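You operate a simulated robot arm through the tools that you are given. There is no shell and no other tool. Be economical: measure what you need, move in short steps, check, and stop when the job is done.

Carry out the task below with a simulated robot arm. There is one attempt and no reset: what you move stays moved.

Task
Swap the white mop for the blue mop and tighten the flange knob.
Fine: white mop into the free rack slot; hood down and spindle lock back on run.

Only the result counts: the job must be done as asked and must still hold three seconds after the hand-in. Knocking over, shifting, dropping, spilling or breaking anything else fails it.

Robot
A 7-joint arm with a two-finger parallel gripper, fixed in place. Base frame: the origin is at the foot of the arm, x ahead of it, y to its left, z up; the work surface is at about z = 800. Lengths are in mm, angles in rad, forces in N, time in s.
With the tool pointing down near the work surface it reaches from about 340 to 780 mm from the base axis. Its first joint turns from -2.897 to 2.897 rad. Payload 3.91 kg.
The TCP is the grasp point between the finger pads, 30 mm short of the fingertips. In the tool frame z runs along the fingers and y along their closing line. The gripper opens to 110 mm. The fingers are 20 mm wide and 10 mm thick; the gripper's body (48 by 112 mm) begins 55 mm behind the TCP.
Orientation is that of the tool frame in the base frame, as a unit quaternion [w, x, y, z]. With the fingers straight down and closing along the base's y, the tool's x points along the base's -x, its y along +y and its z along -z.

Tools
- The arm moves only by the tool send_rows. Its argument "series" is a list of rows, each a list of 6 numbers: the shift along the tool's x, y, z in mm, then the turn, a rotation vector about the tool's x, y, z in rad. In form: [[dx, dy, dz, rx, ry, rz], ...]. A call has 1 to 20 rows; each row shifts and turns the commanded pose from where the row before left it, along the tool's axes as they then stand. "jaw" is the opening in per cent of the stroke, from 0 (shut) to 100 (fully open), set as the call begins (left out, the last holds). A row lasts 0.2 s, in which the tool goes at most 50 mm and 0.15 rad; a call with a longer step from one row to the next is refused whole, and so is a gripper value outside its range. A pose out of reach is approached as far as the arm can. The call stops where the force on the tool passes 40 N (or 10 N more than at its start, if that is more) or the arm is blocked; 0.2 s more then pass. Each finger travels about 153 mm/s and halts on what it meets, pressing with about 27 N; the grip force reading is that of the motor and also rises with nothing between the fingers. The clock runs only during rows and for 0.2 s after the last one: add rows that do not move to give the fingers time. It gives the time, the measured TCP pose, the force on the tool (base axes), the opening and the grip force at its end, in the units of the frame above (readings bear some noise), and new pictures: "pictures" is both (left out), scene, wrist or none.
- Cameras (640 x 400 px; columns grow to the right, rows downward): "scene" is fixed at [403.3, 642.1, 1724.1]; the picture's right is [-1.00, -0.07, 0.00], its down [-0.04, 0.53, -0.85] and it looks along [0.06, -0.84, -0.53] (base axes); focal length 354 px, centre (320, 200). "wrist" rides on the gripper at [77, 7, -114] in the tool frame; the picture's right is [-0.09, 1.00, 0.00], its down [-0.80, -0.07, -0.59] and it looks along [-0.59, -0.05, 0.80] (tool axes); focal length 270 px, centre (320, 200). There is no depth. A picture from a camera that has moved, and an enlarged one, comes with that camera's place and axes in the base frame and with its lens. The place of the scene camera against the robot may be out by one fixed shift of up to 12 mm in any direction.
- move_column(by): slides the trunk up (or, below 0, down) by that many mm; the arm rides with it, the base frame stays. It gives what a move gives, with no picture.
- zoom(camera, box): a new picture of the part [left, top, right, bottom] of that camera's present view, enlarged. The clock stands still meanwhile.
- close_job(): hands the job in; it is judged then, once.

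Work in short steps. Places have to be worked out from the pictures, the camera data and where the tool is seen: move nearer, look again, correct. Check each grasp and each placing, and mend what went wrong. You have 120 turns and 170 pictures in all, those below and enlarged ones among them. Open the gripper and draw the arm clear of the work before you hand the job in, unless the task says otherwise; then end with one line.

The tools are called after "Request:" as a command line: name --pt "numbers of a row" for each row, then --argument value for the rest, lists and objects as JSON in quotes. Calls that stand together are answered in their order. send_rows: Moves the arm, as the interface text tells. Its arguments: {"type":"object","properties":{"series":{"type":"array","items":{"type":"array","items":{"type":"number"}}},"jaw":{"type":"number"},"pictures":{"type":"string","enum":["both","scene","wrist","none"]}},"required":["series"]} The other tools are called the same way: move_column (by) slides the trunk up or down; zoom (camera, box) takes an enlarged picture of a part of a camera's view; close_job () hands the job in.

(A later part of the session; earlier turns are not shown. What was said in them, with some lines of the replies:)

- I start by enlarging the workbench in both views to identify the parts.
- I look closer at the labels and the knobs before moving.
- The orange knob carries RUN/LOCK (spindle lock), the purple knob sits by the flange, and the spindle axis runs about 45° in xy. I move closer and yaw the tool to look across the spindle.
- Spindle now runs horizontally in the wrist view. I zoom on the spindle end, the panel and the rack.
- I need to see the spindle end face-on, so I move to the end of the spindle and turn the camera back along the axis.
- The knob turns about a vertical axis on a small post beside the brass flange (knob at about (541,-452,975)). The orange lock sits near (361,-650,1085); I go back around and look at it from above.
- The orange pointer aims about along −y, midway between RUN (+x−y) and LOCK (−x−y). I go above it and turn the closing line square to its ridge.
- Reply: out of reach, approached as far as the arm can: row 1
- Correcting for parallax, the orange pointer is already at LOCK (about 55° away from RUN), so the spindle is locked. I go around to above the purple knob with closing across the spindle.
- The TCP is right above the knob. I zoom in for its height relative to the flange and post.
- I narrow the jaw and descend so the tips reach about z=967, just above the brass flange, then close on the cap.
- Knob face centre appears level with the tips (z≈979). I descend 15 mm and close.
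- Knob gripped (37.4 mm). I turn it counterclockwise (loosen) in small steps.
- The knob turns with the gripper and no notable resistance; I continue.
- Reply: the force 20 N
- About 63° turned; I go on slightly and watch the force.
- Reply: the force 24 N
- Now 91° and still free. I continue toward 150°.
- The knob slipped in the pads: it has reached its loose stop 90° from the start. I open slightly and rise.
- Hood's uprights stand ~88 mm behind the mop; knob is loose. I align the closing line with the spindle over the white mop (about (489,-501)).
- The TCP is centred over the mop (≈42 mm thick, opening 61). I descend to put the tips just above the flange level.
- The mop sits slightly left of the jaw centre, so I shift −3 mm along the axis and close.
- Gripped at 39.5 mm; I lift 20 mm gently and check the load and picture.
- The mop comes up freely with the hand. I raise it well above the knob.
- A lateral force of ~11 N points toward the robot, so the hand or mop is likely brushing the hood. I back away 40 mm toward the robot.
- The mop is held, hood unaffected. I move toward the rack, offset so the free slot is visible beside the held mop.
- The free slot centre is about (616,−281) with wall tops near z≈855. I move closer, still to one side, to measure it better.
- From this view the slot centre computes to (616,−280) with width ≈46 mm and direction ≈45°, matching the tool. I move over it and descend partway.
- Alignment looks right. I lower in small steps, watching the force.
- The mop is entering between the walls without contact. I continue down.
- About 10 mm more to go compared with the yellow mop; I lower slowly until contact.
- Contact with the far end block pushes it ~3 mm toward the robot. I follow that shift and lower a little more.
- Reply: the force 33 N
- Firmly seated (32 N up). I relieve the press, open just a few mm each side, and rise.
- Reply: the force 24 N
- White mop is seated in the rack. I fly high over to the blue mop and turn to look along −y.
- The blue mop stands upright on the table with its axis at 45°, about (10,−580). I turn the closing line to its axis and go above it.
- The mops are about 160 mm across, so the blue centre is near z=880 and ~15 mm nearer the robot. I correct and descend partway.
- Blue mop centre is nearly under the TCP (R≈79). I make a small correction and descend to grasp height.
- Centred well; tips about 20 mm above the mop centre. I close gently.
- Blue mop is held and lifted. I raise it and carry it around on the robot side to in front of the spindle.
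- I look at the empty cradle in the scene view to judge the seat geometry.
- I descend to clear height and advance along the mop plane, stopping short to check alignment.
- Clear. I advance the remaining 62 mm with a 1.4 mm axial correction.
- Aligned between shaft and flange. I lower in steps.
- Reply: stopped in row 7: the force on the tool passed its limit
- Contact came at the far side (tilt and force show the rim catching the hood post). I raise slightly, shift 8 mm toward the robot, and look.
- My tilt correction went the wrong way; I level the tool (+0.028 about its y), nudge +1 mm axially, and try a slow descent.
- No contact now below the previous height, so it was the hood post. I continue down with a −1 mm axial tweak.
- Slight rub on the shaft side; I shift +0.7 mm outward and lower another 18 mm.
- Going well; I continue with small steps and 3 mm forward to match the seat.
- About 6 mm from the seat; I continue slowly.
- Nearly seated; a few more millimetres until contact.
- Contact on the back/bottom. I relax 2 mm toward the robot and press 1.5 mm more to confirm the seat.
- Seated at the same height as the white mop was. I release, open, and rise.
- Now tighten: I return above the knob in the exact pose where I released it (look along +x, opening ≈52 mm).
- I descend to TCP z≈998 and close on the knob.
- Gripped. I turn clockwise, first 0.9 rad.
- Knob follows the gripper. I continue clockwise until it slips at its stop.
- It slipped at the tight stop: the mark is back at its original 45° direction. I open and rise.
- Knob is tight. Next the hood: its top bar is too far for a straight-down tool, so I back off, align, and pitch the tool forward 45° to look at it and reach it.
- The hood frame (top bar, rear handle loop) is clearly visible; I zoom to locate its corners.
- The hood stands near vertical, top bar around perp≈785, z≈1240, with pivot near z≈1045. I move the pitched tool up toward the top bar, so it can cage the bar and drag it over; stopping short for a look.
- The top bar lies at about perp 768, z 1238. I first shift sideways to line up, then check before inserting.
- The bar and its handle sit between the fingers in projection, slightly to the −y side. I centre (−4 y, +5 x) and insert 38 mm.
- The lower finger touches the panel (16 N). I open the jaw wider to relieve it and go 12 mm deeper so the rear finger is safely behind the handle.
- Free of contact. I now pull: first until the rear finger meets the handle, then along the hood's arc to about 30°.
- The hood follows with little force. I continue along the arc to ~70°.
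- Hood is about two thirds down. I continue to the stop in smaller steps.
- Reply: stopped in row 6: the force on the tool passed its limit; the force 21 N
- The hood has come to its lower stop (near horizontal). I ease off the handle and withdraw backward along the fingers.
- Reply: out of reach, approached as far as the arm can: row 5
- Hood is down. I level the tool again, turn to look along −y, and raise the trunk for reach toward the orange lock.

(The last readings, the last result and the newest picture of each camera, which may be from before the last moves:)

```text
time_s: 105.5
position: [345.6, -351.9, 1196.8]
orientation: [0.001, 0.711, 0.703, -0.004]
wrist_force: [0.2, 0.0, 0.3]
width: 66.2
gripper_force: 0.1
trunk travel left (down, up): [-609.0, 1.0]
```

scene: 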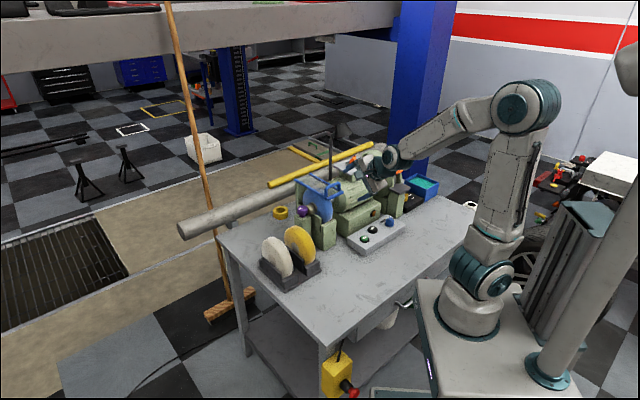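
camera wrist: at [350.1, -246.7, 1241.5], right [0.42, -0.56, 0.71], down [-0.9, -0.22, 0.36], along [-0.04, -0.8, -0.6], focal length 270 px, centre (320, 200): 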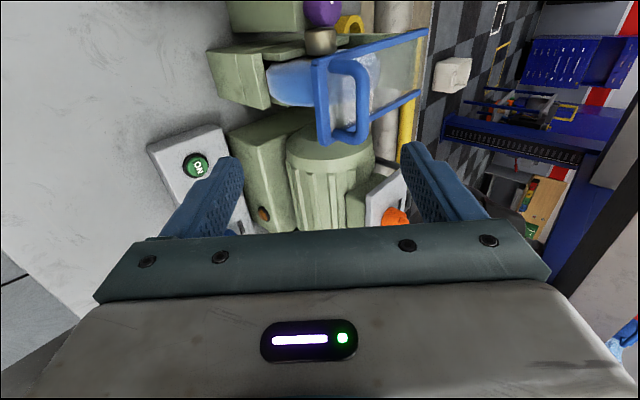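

Now I move to above the orange knob, staying a bit short.

Request:
send_rows --pt "-37 1.9 0 0 0 0" --pt "-37 1.9 0 0 0 0" --pt "-37 1.9 0 0 0 0" --pt "-37 1.9 0 0 0 0" --pt "-37 1.9 0 0 0 0" --pt "-37 1.9 0 0 0 0" --pt "-37 1.9 10 0 0 0" --pt "0 0 15 0 0 0"

Request:
zoom --camera "scene" --box '[310, 70, 410, 200]'

Request:
zoom --camera "wrist" --box '[240, 60, 400, 200]'

```text
time_s: 107.3
position: [352.9, -613.0, 1173.1]
orientation: [0.002, 0.711, 0.703, -0.004]
wrist_force: [0.0, 0.3, -0.7]
width: 66.0
gripper_force: 0.1
trunk travel left (down, up): [-609.0, 1.0]
camera wrist: at [364.2, -533.8, 1288.5], right [0.99, -0.1, 0.0], down [-0.08, -0.8, 0.6], along [-0.06, -0.6, -0.8], focal length 270 px, centre (320, 200)
```

scene: 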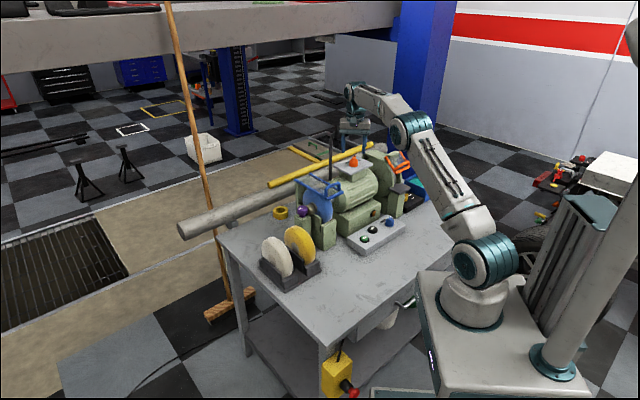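
wrist: 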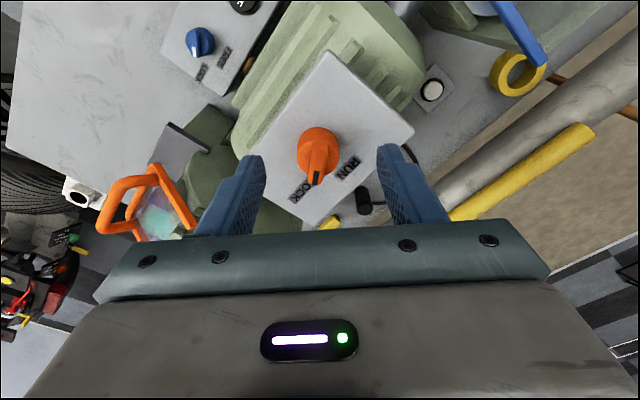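

```text
3.08 times, centred on (360, 135) of scene
camera zoom: at [403.3, 642.1, 1724.1], right [-1.0, -0.07, 0.0], down [-0.04, 0.53, -0.85], along [0.06, -0.84, -0.53], focal length 1089 px, centre (197, 400)
```

zoom: 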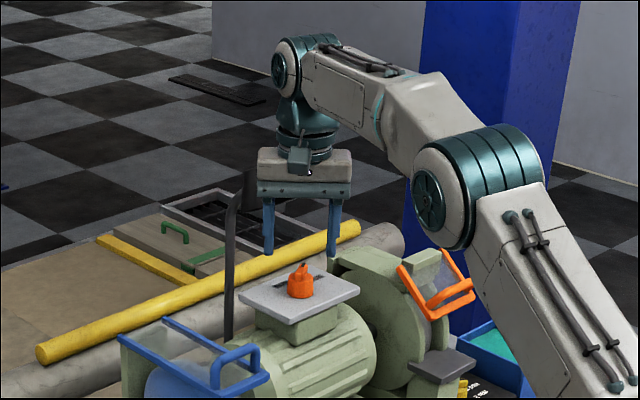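

```text
2.86 times, centred on (320, 130) of wrist
camera zoom: at [364.2, -533.8, 1288.5], right [0.99, -0.1, 0.0], down [-0.08, -0.8, 0.6], along [-0.06, -0.6, -0.8], focal length 772 px, centre (320, 400)
```

zoom: 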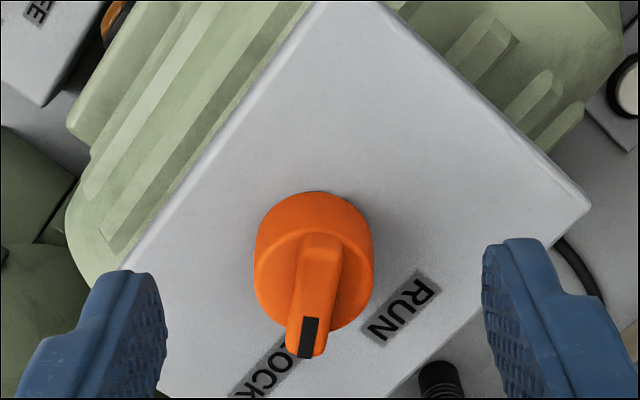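

Lamp and motor plate are clear of the hand. I move over the knob and down to tips just above it, then recheck.

Request:
send_rows --pt "-15 -1 15 0 0 0" --pt "-15 -1 15 0 0 0" --pt "0 0 8 0 0 0" --pt "0 0 0 0 0 0" --pictures "wrist"

Request:
zoom --camera "wrist" --box '[230, 60, 410, 230]'

Request:
zoom --camera "scene" --box '[320, 90, 400, 190]'

```text
time_s: 107.8
position: [353.0, -627.3, 1157.8]
orientation: [0.003, 0.706, 0.708, -0.002]
wrist_force: [-10.3, 41.2, 7.7]
width: 65.2
gripper_force: 0.1
trunk travel left (down, up): [-609.0, 1.0]
stopped in row 2: the force on the tool passed its limit (the readings are from after the stop); the commanded pose is now the measured one
camera wrist: at [362.6, -548.8, 1273.2], right [1.0, -0.09, 0.0], down [-0.07, -0.8, 0.6], along [-0.05, -0.6, -0.8], focal length 270 px, centre (320, 200)
```

wrist: 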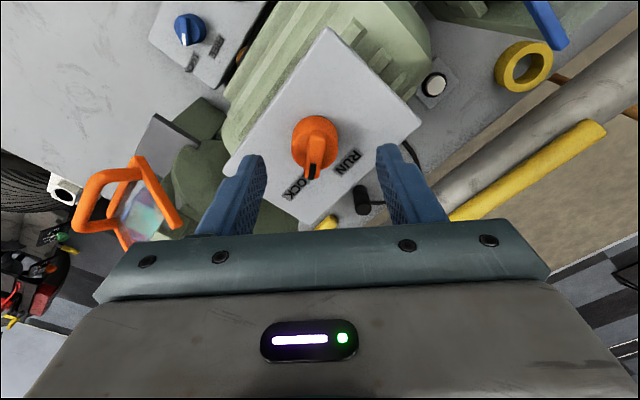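

```text
2.35 times, centred on (320, 145) of wrist
camera zoom: at [362.6, -548.8, 1273.2], right [1.0, -0.09, 0.0], down [-0.07, -0.8, 0.6], along [-0.05, -0.6, -0.8], focal length 636 px, centre (320, 329)
```

zoom: 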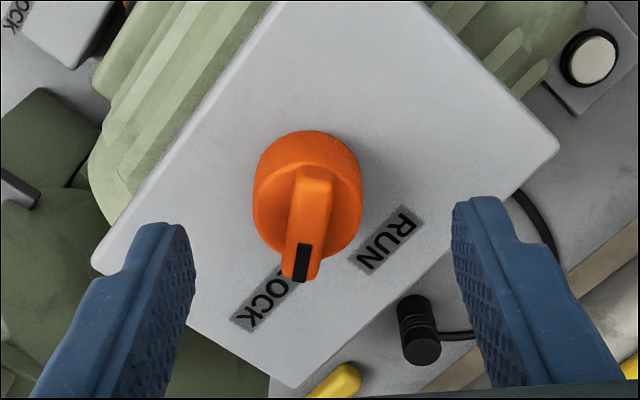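

```text
4.00 times, centred on (360, 140) of scene
camera zoom: at [403.3, 642.1, 1724.1], right [-1.0, -0.07, 0.0], down [-0.04, 0.53, -0.85], along [0.06, -0.84, -0.53], focal length 1416 px, centre (160, 440)
```

zoom: 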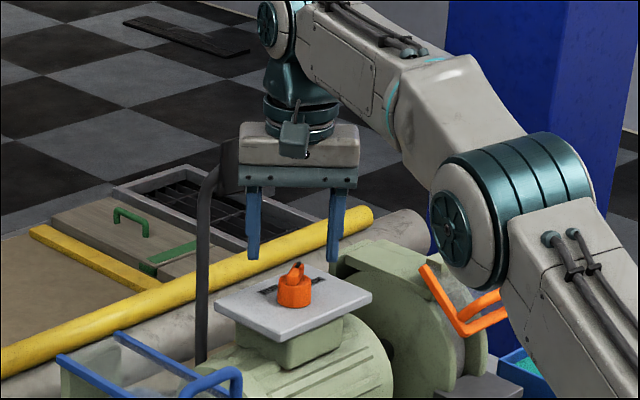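

The hand's far side hit something — most likely the lamp behind it. I back off at once and look.

Request:
send_rows --pt "15 0 0 0 0 0" --pt "30 0 0 0 0 0" --pt "30 0 0 0 0 0" --pt "30 0 0 0 0 0"

Request:
zoom --camera "scene" --box '[310, 80, 390, 190]'

```text
time_s: 108.8
position: [355.3, -528.2, 1153.1]
orientation: [0.003, 0.709, 0.706, -0.003]
wrist_force: [0.1, 0.6, -0.6]
width: 66.1
gripper_force: 0.0
trunk travel left (down, up): [-609.0, 1.0]
camera wrist: at [364.5, -450.8, 1267.4], right [1.0, -0.09, 0.0], down [-0.08, -0.8, 0.6], along [-0.06, -0.6, -0.8], focal length 270 px, centre (320, 200)
```

scene: 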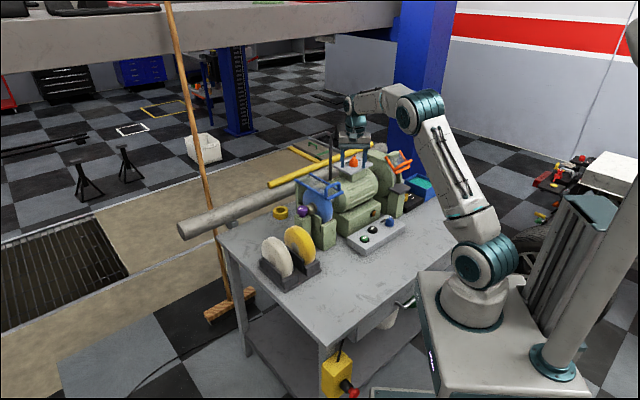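
wrist: 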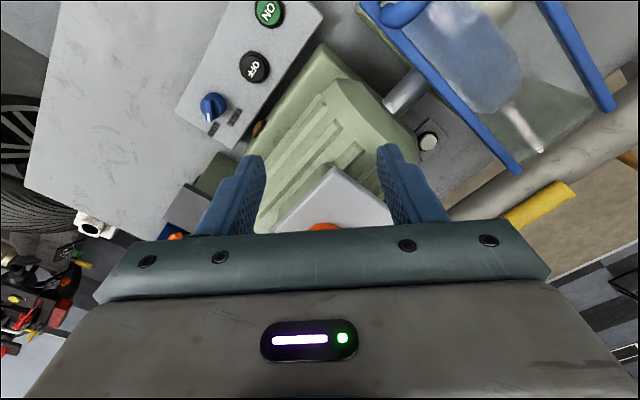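

```text
3.64 times, centred on (350, 135) of scene
camera zoom: at [403.3, 642.1, 1724.1], right [-1.0, -0.07, 0.0], down [-0.04, 0.53, -0.85], along [0.06, -0.84, -0.53], focal length 1288 px, centre (211, 436)
```

zoom: 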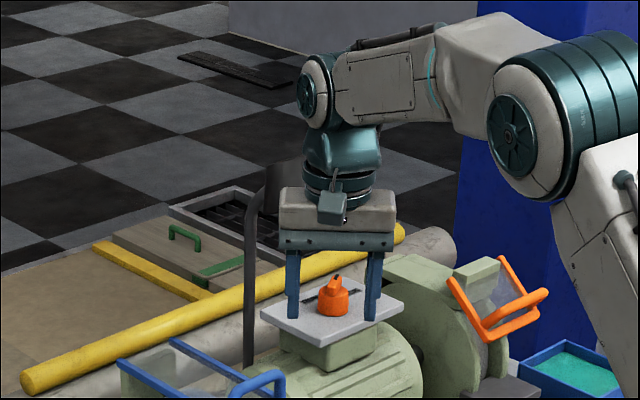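

I retreat and pitch the camera up to see the lamp properly.

Request:
send_rows --pt "40 0 0 0 0 0" --pt "40 0 0 0 0 0" --pt "0 0 0 0 -0.14 0" --pt "0 0 0 0 -0.14 0" --pt "0 0 0 0 -0.14 0" --pt "0 0 0 0 -0.14 0" --pt "0 0 0 0 0 0"

Request:
zoom --camera "scene" --box '[310, 90, 390, 190]'

```text
time_s: 110.4
position: [355.5, -451.0, 1151.8]
orientation: [0.197, 0.681, 0.677, -0.198]
wrist_force: [0.0, -0.4, 0.3]
width: 66.0
gripper_force: 0.1
trunk travel left (down, up): [-609.0, 1.0]
camera wrist: at [364.7, -324.2, 1207.6], right [1.0, -0.08, 0.05], down [-0.07, -0.36, 0.93], along [-0.06, -0.93, -0.36], focal length 270 px, centre (320, 200)
```

scene: 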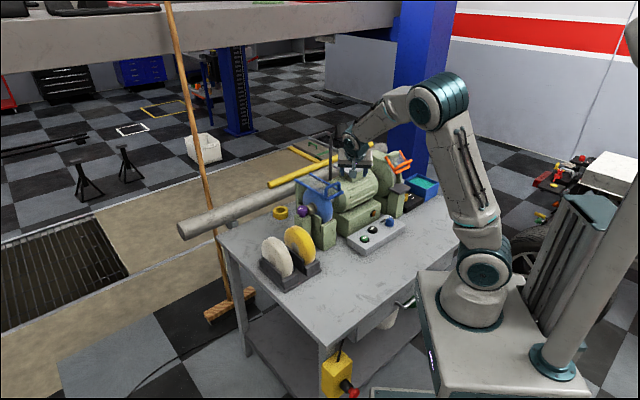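
wrist: 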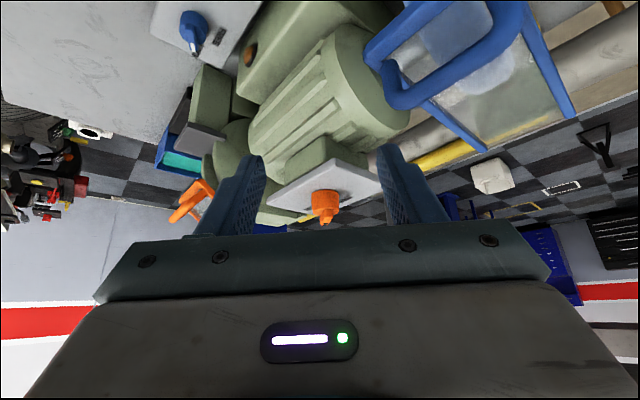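

```text
4.00 times, centred on (350, 140) of scene
camera zoom: at [403.3, 642.1, 1724.1], right [-1.0, -0.07, 0.0], down [-0.04, 0.53, -0.85], along [0.06, -0.84, -0.53], focal length 1416 px, centre (200, 440)
```

zoom: 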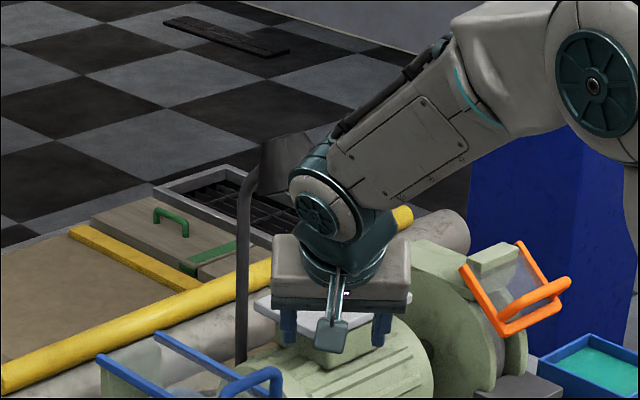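

The lamp didn't move (its image position is unchanged), but it blocks a vertical hand. I keep the tool tilted 32° so the wrist stays toward the robot, and approach the knob (axis ≈(351,−637), top ≈1100).

Request:
send_rows --pt "-30.5 -1 18.7 0 0 0" --pt "-30.5 -1 18.7 0 0 0" --pt "-30.5 -1 18.7 0 0 0" --pt "-30.5 -1 18.7 0 0 0" --pt "0 0 0 0 0 0"

Request:
zoom --camera "wrist" --box '[230, 70, 410, 240]'

Request:
zoom --camera "scene" --box '[320, 100, 400, 190]'

```text
time_s: 111.6
position: [350.2, -592.4, 1153.4]
orientation: [0.197, 0.68, 0.677, -0.198]
wrist_force: [-0.5, 0.0, 0.7]
width: 65.8
gripper_force: 0.1
trunk travel left (down, up): [-609.0, 1.0]
camera wrist: at [360.8, -466.3, 1210.7], right [1.0, -0.08, 0.05], down [-0.07, -0.36, 0.93], along [-0.06, -0.93, -0.36], focal length 270 px, centre (320, 200)
```

scene: 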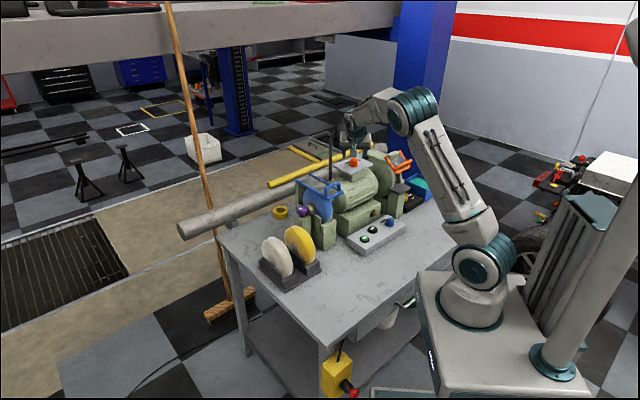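
wrist: 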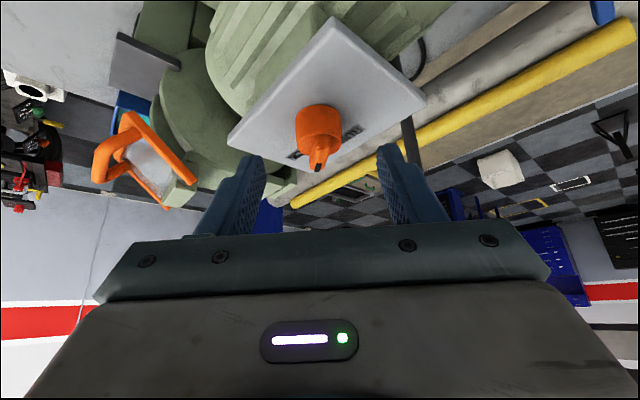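

```text
2.35 times, centred on (320, 155) of wrist
camera zoom: at [360.8, -466.3, 1210.7], right [1.0, -0.08, 0.05], down [-0.07, -0.36, 0.93], along [-0.06, -0.93, -0.36], focal length 636 px, centre (320, 306)
```

zoom: 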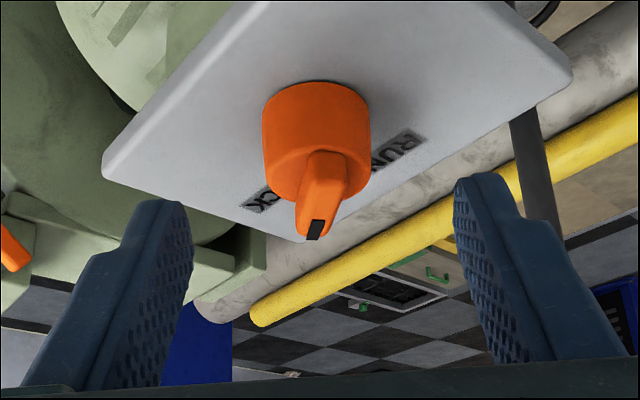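

```text
4.44 times, centred on (360, 145) of scene
camera zoom: at [403.3, 642.1, 1724.1], right [-1.0, -0.07, 0.0], down [-0.04, 0.53, -0.85], along [0.06, -0.84, -0.53], focal length 1574 px, centre (142, 444)
```

zoom: 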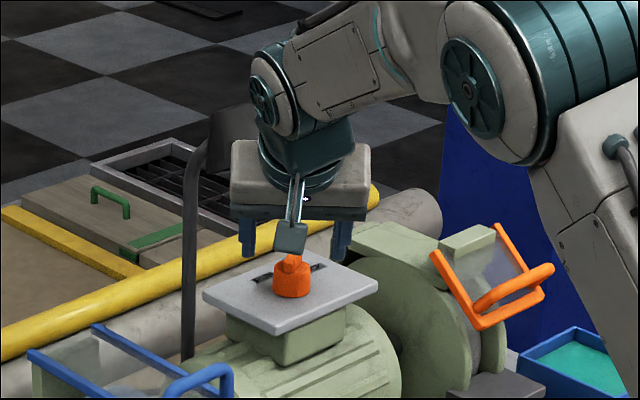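

Knob centre is well aligned. I advance 56 mm along the tilted fingers to straddle the knob body.

Request:
send_rows --pt "-2 -1.5 15 0 0 0" --pt "0 0 15 0 0 0" --pt "0 0 14 0 0 0" --pt "0 0 12 0 0 0" --pt "0 0 0 0 0 0"

Request:
zoom --camera "wrist" --box '[230, 70, 410, 240]'

Request:
zoom --camera "scene" --box '[320, 110, 400, 190]'

```text
time_s: 112.8
position: [350.0, -623.7, 1109.7]
orientation: [0.199, 0.68, 0.677, -0.199]
wrist_force: [1.1, 4.7, 16.0]
width: 66.0
gripper_force: 0.0
trunk travel left (down, up): [-609.0, 1.0]
camera wrist: at [358.2, -497.3, 1166.7], right [1.0, -0.08, 0.05], down [-0.07, -0.35, 0.93], along [-0.06, -0.93, -0.36], focal length 270 px, centre (320, 200)
```

scene: 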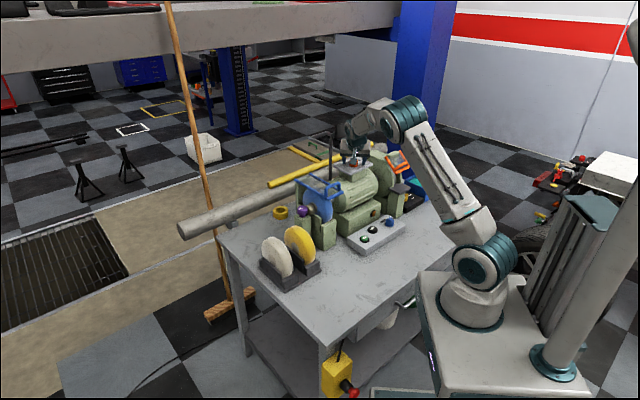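
wrist: 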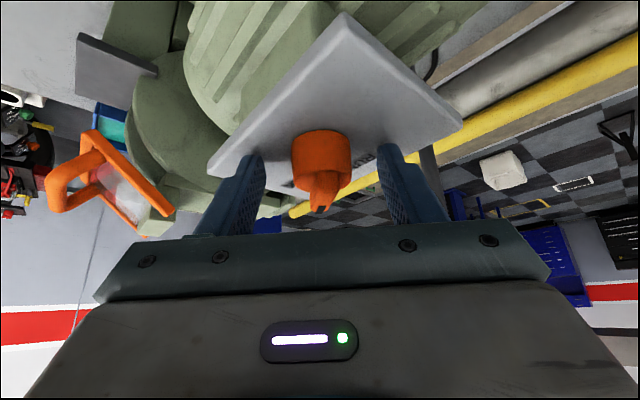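

```text
2.35 times, centred on (320, 155) of wrist
camera zoom: at [358.2, -497.3, 1166.7], right [1.0, -0.08, 0.05], down [-0.07, -0.35, 0.93], along [-0.06, -0.93, -0.36], focal length 636 px, centre (320, 306)
```

zoom: 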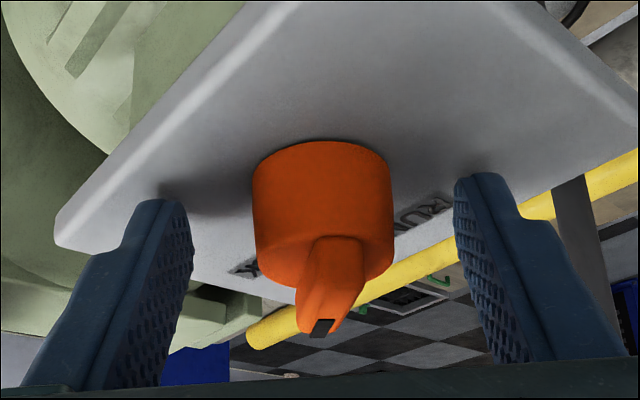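

```text
5.00 times, centred on (360, 150) of scene
camera zoom: at [403.3, 642.1, 1724.1], right [-1.0, -0.07, 0.0], down [-0.04, 0.53, -0.85], along [0.06, -0.84, -0.53], focal length 1770 px, centre (120, 450)
```

zoom: 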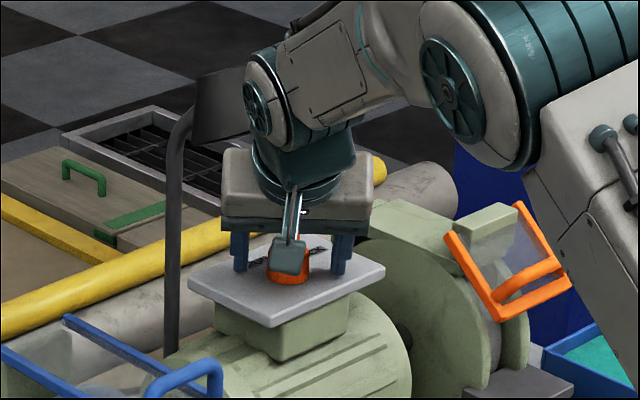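

The tips touched the plate (16 N), so the plate is at z≈1079. I lift 2.5 mm and close on the knob body.

Request:
send_rows --pt "-1.3 -0.5 -2.1 0 0 0" --pt "0 0 0 0 0 0" --pictures "none"

Request:
send_rows --pt "0 0 0 0 0 0" --pt "0 0 0 0 0 0" --pt "0 0 0 0 0 0" --jaw 0 --pictures "wrist"

Request:
zoom --camera "wrist" --box '[230, 70, 410, 240]'

```text
time_s: 113.4
position: [348.5, -624.8, 1110.7]
orientation: [0.198, 0.68, 0.677, -0.199]
wrist_force: [1.4, 1.2, 10.6]
width: 65.8
gripper_force: 0.0
trunk travel left (down, up): [-609.0, 1.0]
```

```text
time_s: 114.2
position: [350.1, -623.8, 1111.2]
orientation: [0.197, 0.681, 0.677, -0.198]
wrist_force: [6.3, 1.7, 11.2]
width: 33.4
gripper_force: 45.4
trunk travel left (down, up): [-609.0, 1.0]
camera wrist: at [359.4, -497.2, 1167.3], right [1.0, -0.08, 0.05], down [-0.07, -0.36, 0.93], along [-0.06, -0.93, -0.36], focal length 270 px, centre (320, 200)
```

wrist: 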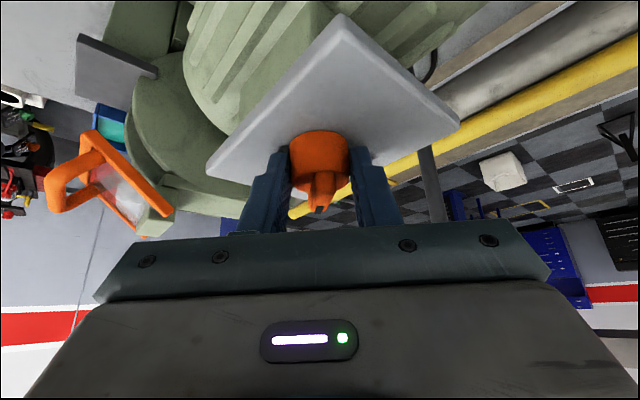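

```text
2.35 times, centred on (320, 155) of wrist
camera zoom: at [359.4, -497.2, 1167.3], right [1.0, -0.08, 0.05], down [-0.07, -0.36, 0.93], along [-0.06, -0.93, -0.36], focal length 636 px, centre (320, 306)
```

zoom: 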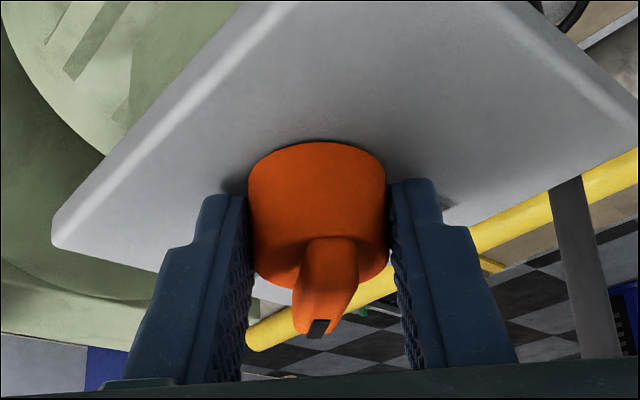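

Knob gripped (33 mm). I rotate about the vertical axis through the knob (CCW toward RUN), first 0.5 rad.

Request:
send_rows --pt "0 -1.06 0 -0.0536 0 -0.0844" --pt "0 -1.06 0 -0.0536 0 -0.0844" --pt "0 -1.06 0 -0.0536 0 -0.0844" --pt "0 -1.06 0 -0.0536 0 -0.0844" --pt "0 -1.06 0 -0.0536 0 -0.0844" --pt "0 0 0 0 0 0" --pictures "wrist"

Request:
zoom --camera "wrist" --box '[230, 70, 410, 240]'

```text
time_s: 115.6
position: [346.1, -624.6, 1110.4]
orientation: [0.24, 0.491, 0.825, -0.143]
wrist_force: [15.6, 2.3, 13.9]
width: 33.2
gripper_force: 45.3
trunk travel left (down, up): [-609.0, 1.0]
camera wrist: at [293.4, -510.3, 1167.2], right [0.91, 0.41, 0.05], down [0.11, -0.35, 0.93], along [0.4, -0.84, -0.36], focal length 270 px, centre (320, 200)
```

wrist: 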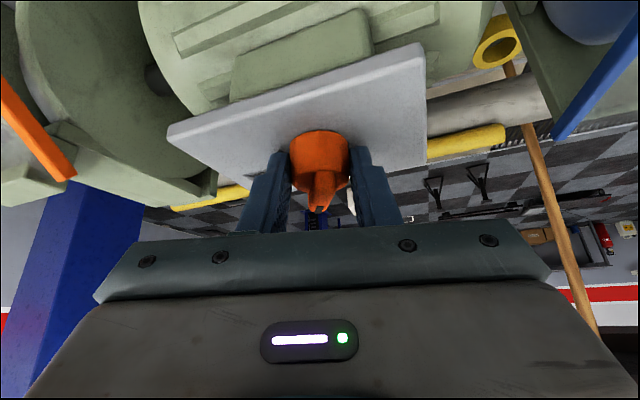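

```text
2.35 times, centred on (320, 155) of wrist
camera zoom: at [293.4, -510.3, 1167.2], right [0.91, 0.41, 0.05], down [0.11, -0.35, 0.93], along [0.4, -0.84, -0.36], focal length 636 px, centre (320, 306)
```

zoom: 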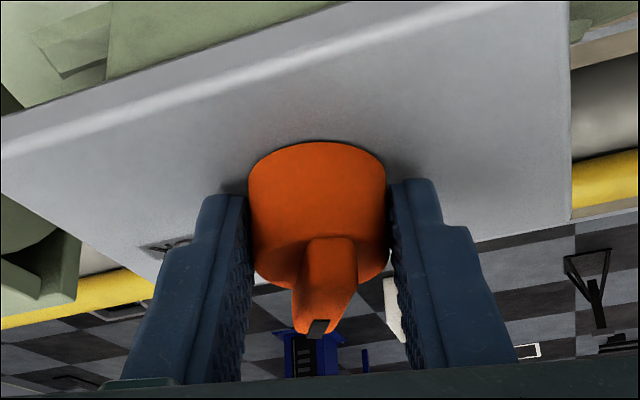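

The knob turns with the gripper. I continue 0.7 rad to reach and pass the RUN stop.

Request:
send_rows --pt "0 -0.9 0 -0.0536 0 -0.0844" --pt "0 -0.9 0 -0.0536 0 -0.0844" --pt "0 -0.9 0 -0.0536 0 -0.0844" --pt "0 -0.9 0 -0.0536 0 -0.0844" --pt "0 -0.9 0 -0.0536 0 -0.0844" --pt "0 -0.9 0 -0.0536 0 -0.0844" --pt "0 -0.9 0 -0.0536 0 -0.0844" --pt "0 0 0 0 0 0" --pictures "wrist"

Request:
zoom --camera "wrist" --box '[230, 70, 410, 240]'

Request:
zoom --camera "scene" --box '[320, 110, 400, 190]'

```text
time_s: 117.4
position: [338.0, -628.6, 1110.4]
orientation: [0.274, 0.178, 0.944, -0.053]
wrist_force: [11.6, 8.2, 18.7]
width: 33.0
gripper_force: 45.5
trunk travel left (down, up): [-609.0, 1.0]
camera wrist: at [225.8, -575.7, 1167.5], right [0.43, 0.9, 0.05], down [0.31, -0.2, 0.93], along [0.85, -0.39, -0.36], focal length 270 px, centre (320, 200)
```

wrist: 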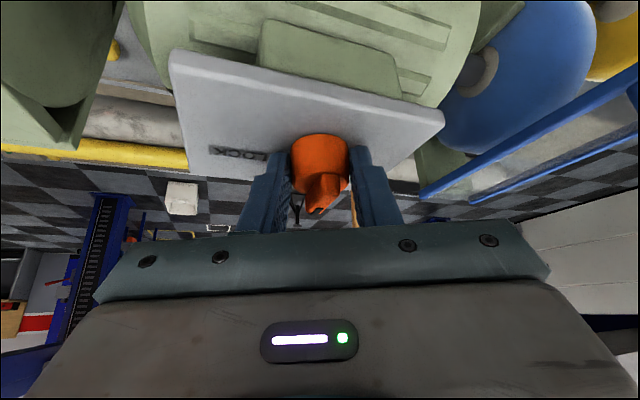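

```text
2.35 times, centred on (320, 155) of wrist
camera zoom: at [225.8, -575.7, 1167.5], right [0.43, 0.9, 0.05], down [0.31, -0.2, 0.93], along [0.85, -0.39, -0.36], focal length 636 px, centre (320, 306)
```

zoom: 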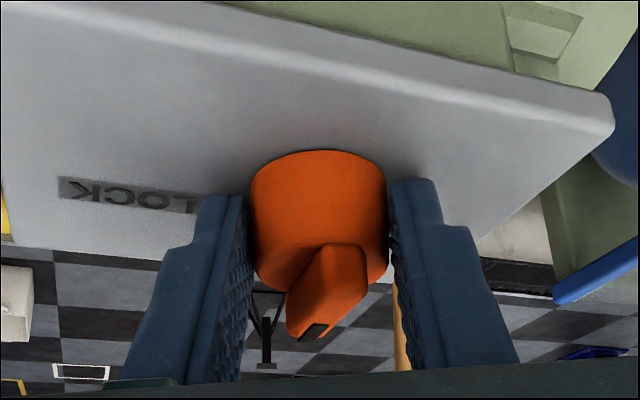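

```text
5.00 times, centred on (360, 150) of scene
camera zoom: at [403.3, 642.1, 1724.1], right [-1.0, -0.07, 0.0], down [-0.04, 0.53, -0.85], along [0.06, -0.84, -0.53], focal length 1770 px, centre (120, 450)
```

zoom: 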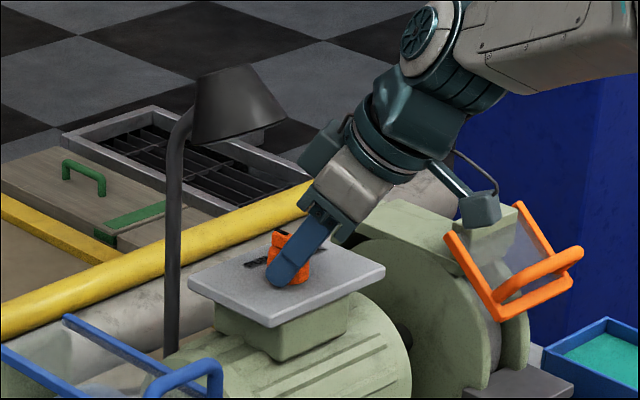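

The pointer slipped ~20° in the pads, so the RUN stop is reached. I release and back out along the fingers.

Request:
send_rows --pt "0 0 0 0 0 0" --pt "0 0 0 0 0 0" --pt "0 0 -15 0 0 0" --pt "0 0 -30 0 0 0" --pt "0 0 -40 0 0 0" --pt "0 0 0 0 0 0" --jaw 55 --pictures "wrist"

Request:
zoom --camera "wrist" --box '[230, 40, 410, 200]'

Request:
zoom --camera "scene" --box '[330, 140, 390, 180]'

```text
time_s: 118.8
position: [295.8, -615.8, 1181.0]
orientation: [0.273, 0.181, 0.943, -0.052]
wrist_force: [0.0, 0.4, -0.4]
width: 60.4
gripper_force: 0.0
trunk travel left (down, up): [-609.0, 1.0]
camera wrist: at [183.4, -562.0, 1237.9], right [0.43, 0.9, 0.05], down [0.31, -0.2, 0.93], along [0.85, -0.39, -0.36], focal length 270 px, centre (320, 200)
```

wrist: 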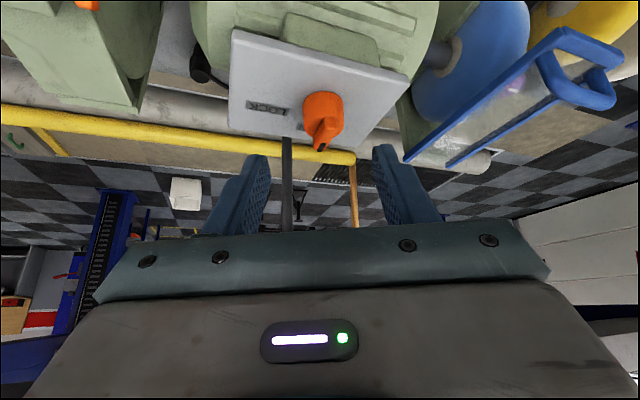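

```text
2.50 times, centred on (320, 120) of wrist
camera zoom: at [183.4, -562.0, 1237.9], right [0.43, 0.9, 0.05], down [0.31, -0.2, 0.93], along [0.85, -0.39, -0.36], focal length 676 px, centre (320, 400)
```

zoom: 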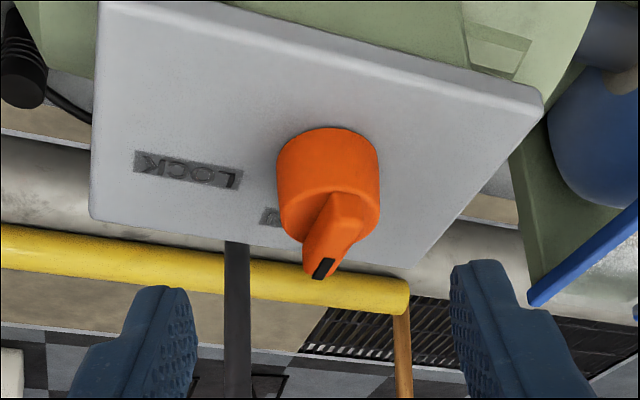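

```text
10.00 times, centred on (360, 160) of scene
camera zoom: at [403.3, 642.1, 1724.1], right [-1.0, -0.07, 0.0], down [-0.04, 0.53, -0.85], along [0.06, -0.84, -0.53], focal length 3541 px, centre (-80, 600)
```

zoom: 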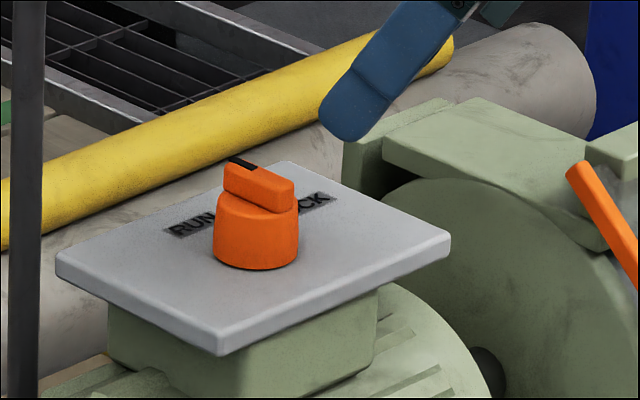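

Pointer now toward RUN. I level the tool from here and take a steeper look to verify the pointer against the label.

Request:
send_rows --pt "0 0 -15 0 0.14 0" --pt "0 0 -15 0 0.14 0" --pt "0 0 0 0 0.14 0" --pt "0 0 0 0 0.14 0" --pt "0 0 0 0 0 0.13" --pt "0 0 0 0 0 0.13" --pt "0 0 0 0 0 0.13" --pt "0 0 0 0 0 0.13" --pt "0 0 0 0 0 0" --pictures "wrist"

Request:
zoom --camera "wrist" --box '[260, 60, 440, 220]'

```text
time_s: 120.8
position: [283.4, -608.8, 1208.8]
orientation: [0.003, 0.433, 0.901, 0.0]
wrist_force: [-0.4, -0.7, -0.2]
width: 60.3
gripper_force: 0.1
trunk travel left (down, up): [-609.0, 1.0]
camera wrist: at [242.2, -544.1, 1323.0], right [0.83, 0.55, 0.0], down [0.44, -0.67, 0.6], along [0.33, -0.5, -0.8], focal length 270 px, centre (320, 200)
```

wrist: 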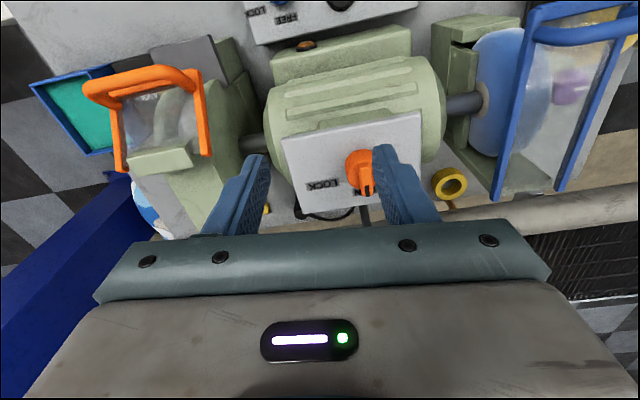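

```text
2.50 times, centred on (350, 140) of wrist
camera zoom: at [242.2, -544.1, 1323.0], right [0.83, 0.55, 0.0], down [0.44, -0.67, 0.6], along [0.33, -0.5, -0.8], focal length 676 px, centre (245, 350)
```

zoom: 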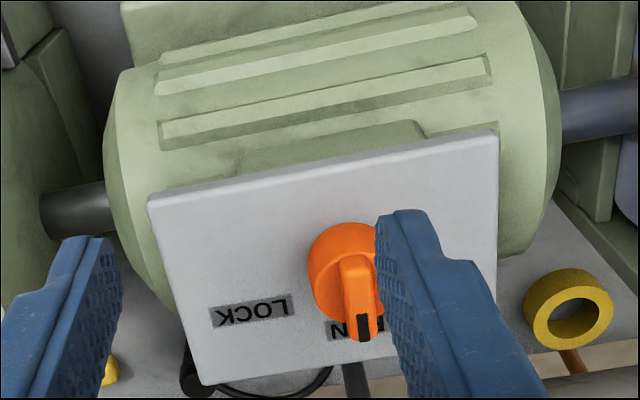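

The pointer is squarely on RUN, hood is down, blue mop seated. I withdraw the arm clear, open the gripper, and take a final look.

Request:
send_rows --pt "40 0 -20 0 0 0" --pt "40 0 -20 0 0 0" --pt "40 0 -20 0 0 0" --pt "40 0 -20 0 0 0" --pt "40 0 0 0 0 0" --pt "0 0 0 0 0 0" --jaw 100 --pictures "scene"

Request:
zoom --camera "scene" --box '[250, 120, 400, 290]'

Request:
zoom --camera "scene" --box '[285, 160, 345, 230]'

```text
time_s: 122.2
position: [159.3, -453.1, 1285.6]
orientation: [0.002, 0.433, 0.901, 0.0]
wrist_force: [0.2, 1.3, -0.4]
width: 110.1
gripper_force: 0.1
trunk travel left (down, up): [-609.0, 1.0]
```

scene: 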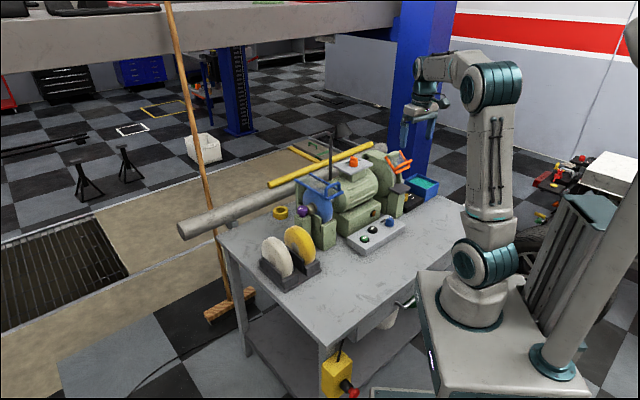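

```text
2.35 times, centred on (325, 205) of scene
camera zoom: at [403.3, 642.1, 1724.1], right [-1.0, -0.07, 0.0], down [-0.04, 0.53, -0.85], along [0.06, -0.84, -0.53], focal length 833 px, centre (308, 188)
```

zoom: 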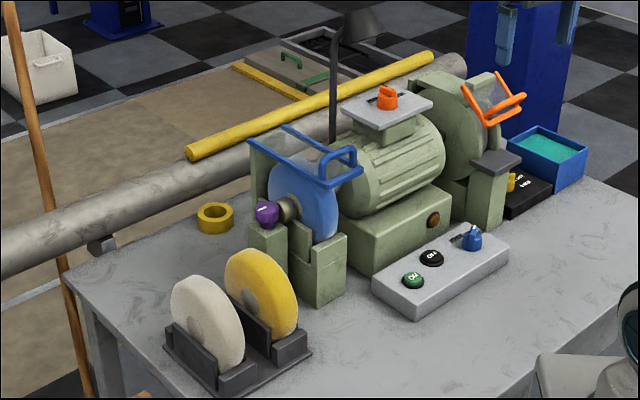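

```text
5.71 times, centred on (315, 195) of scene
camera zoom: at [403.3, 642.1, 1724.1], right [-1.0, -0.07, 0.0], down [-0.04, 0.53, -0.85], along [0.06, -0.84, -0.53], focal length 2023 px, centre (349, 229)
```

zoom: 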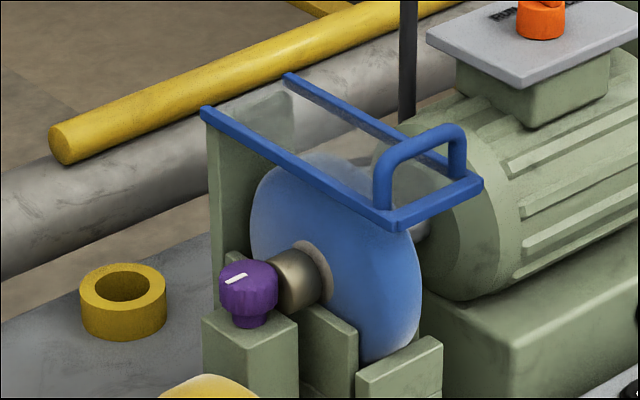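

Everything matches the task: white mop in the rack, blue mop mounted, knob tight, hood down, lock on RUN, arm clear. I hand it in.

Request:
close_job

```text
The job is handed in.
```

The job is handed in: the blue mop is on the spindle with the flange knob tightened to its stop. The white mop is in the free rack slot, the hood is down and the spindle lock is on RUN. While reaching the spindle lock, the hand bumped something, most likely the lamp behind the motor (about 41 N). The lamp stands where it did before in the scene picture.
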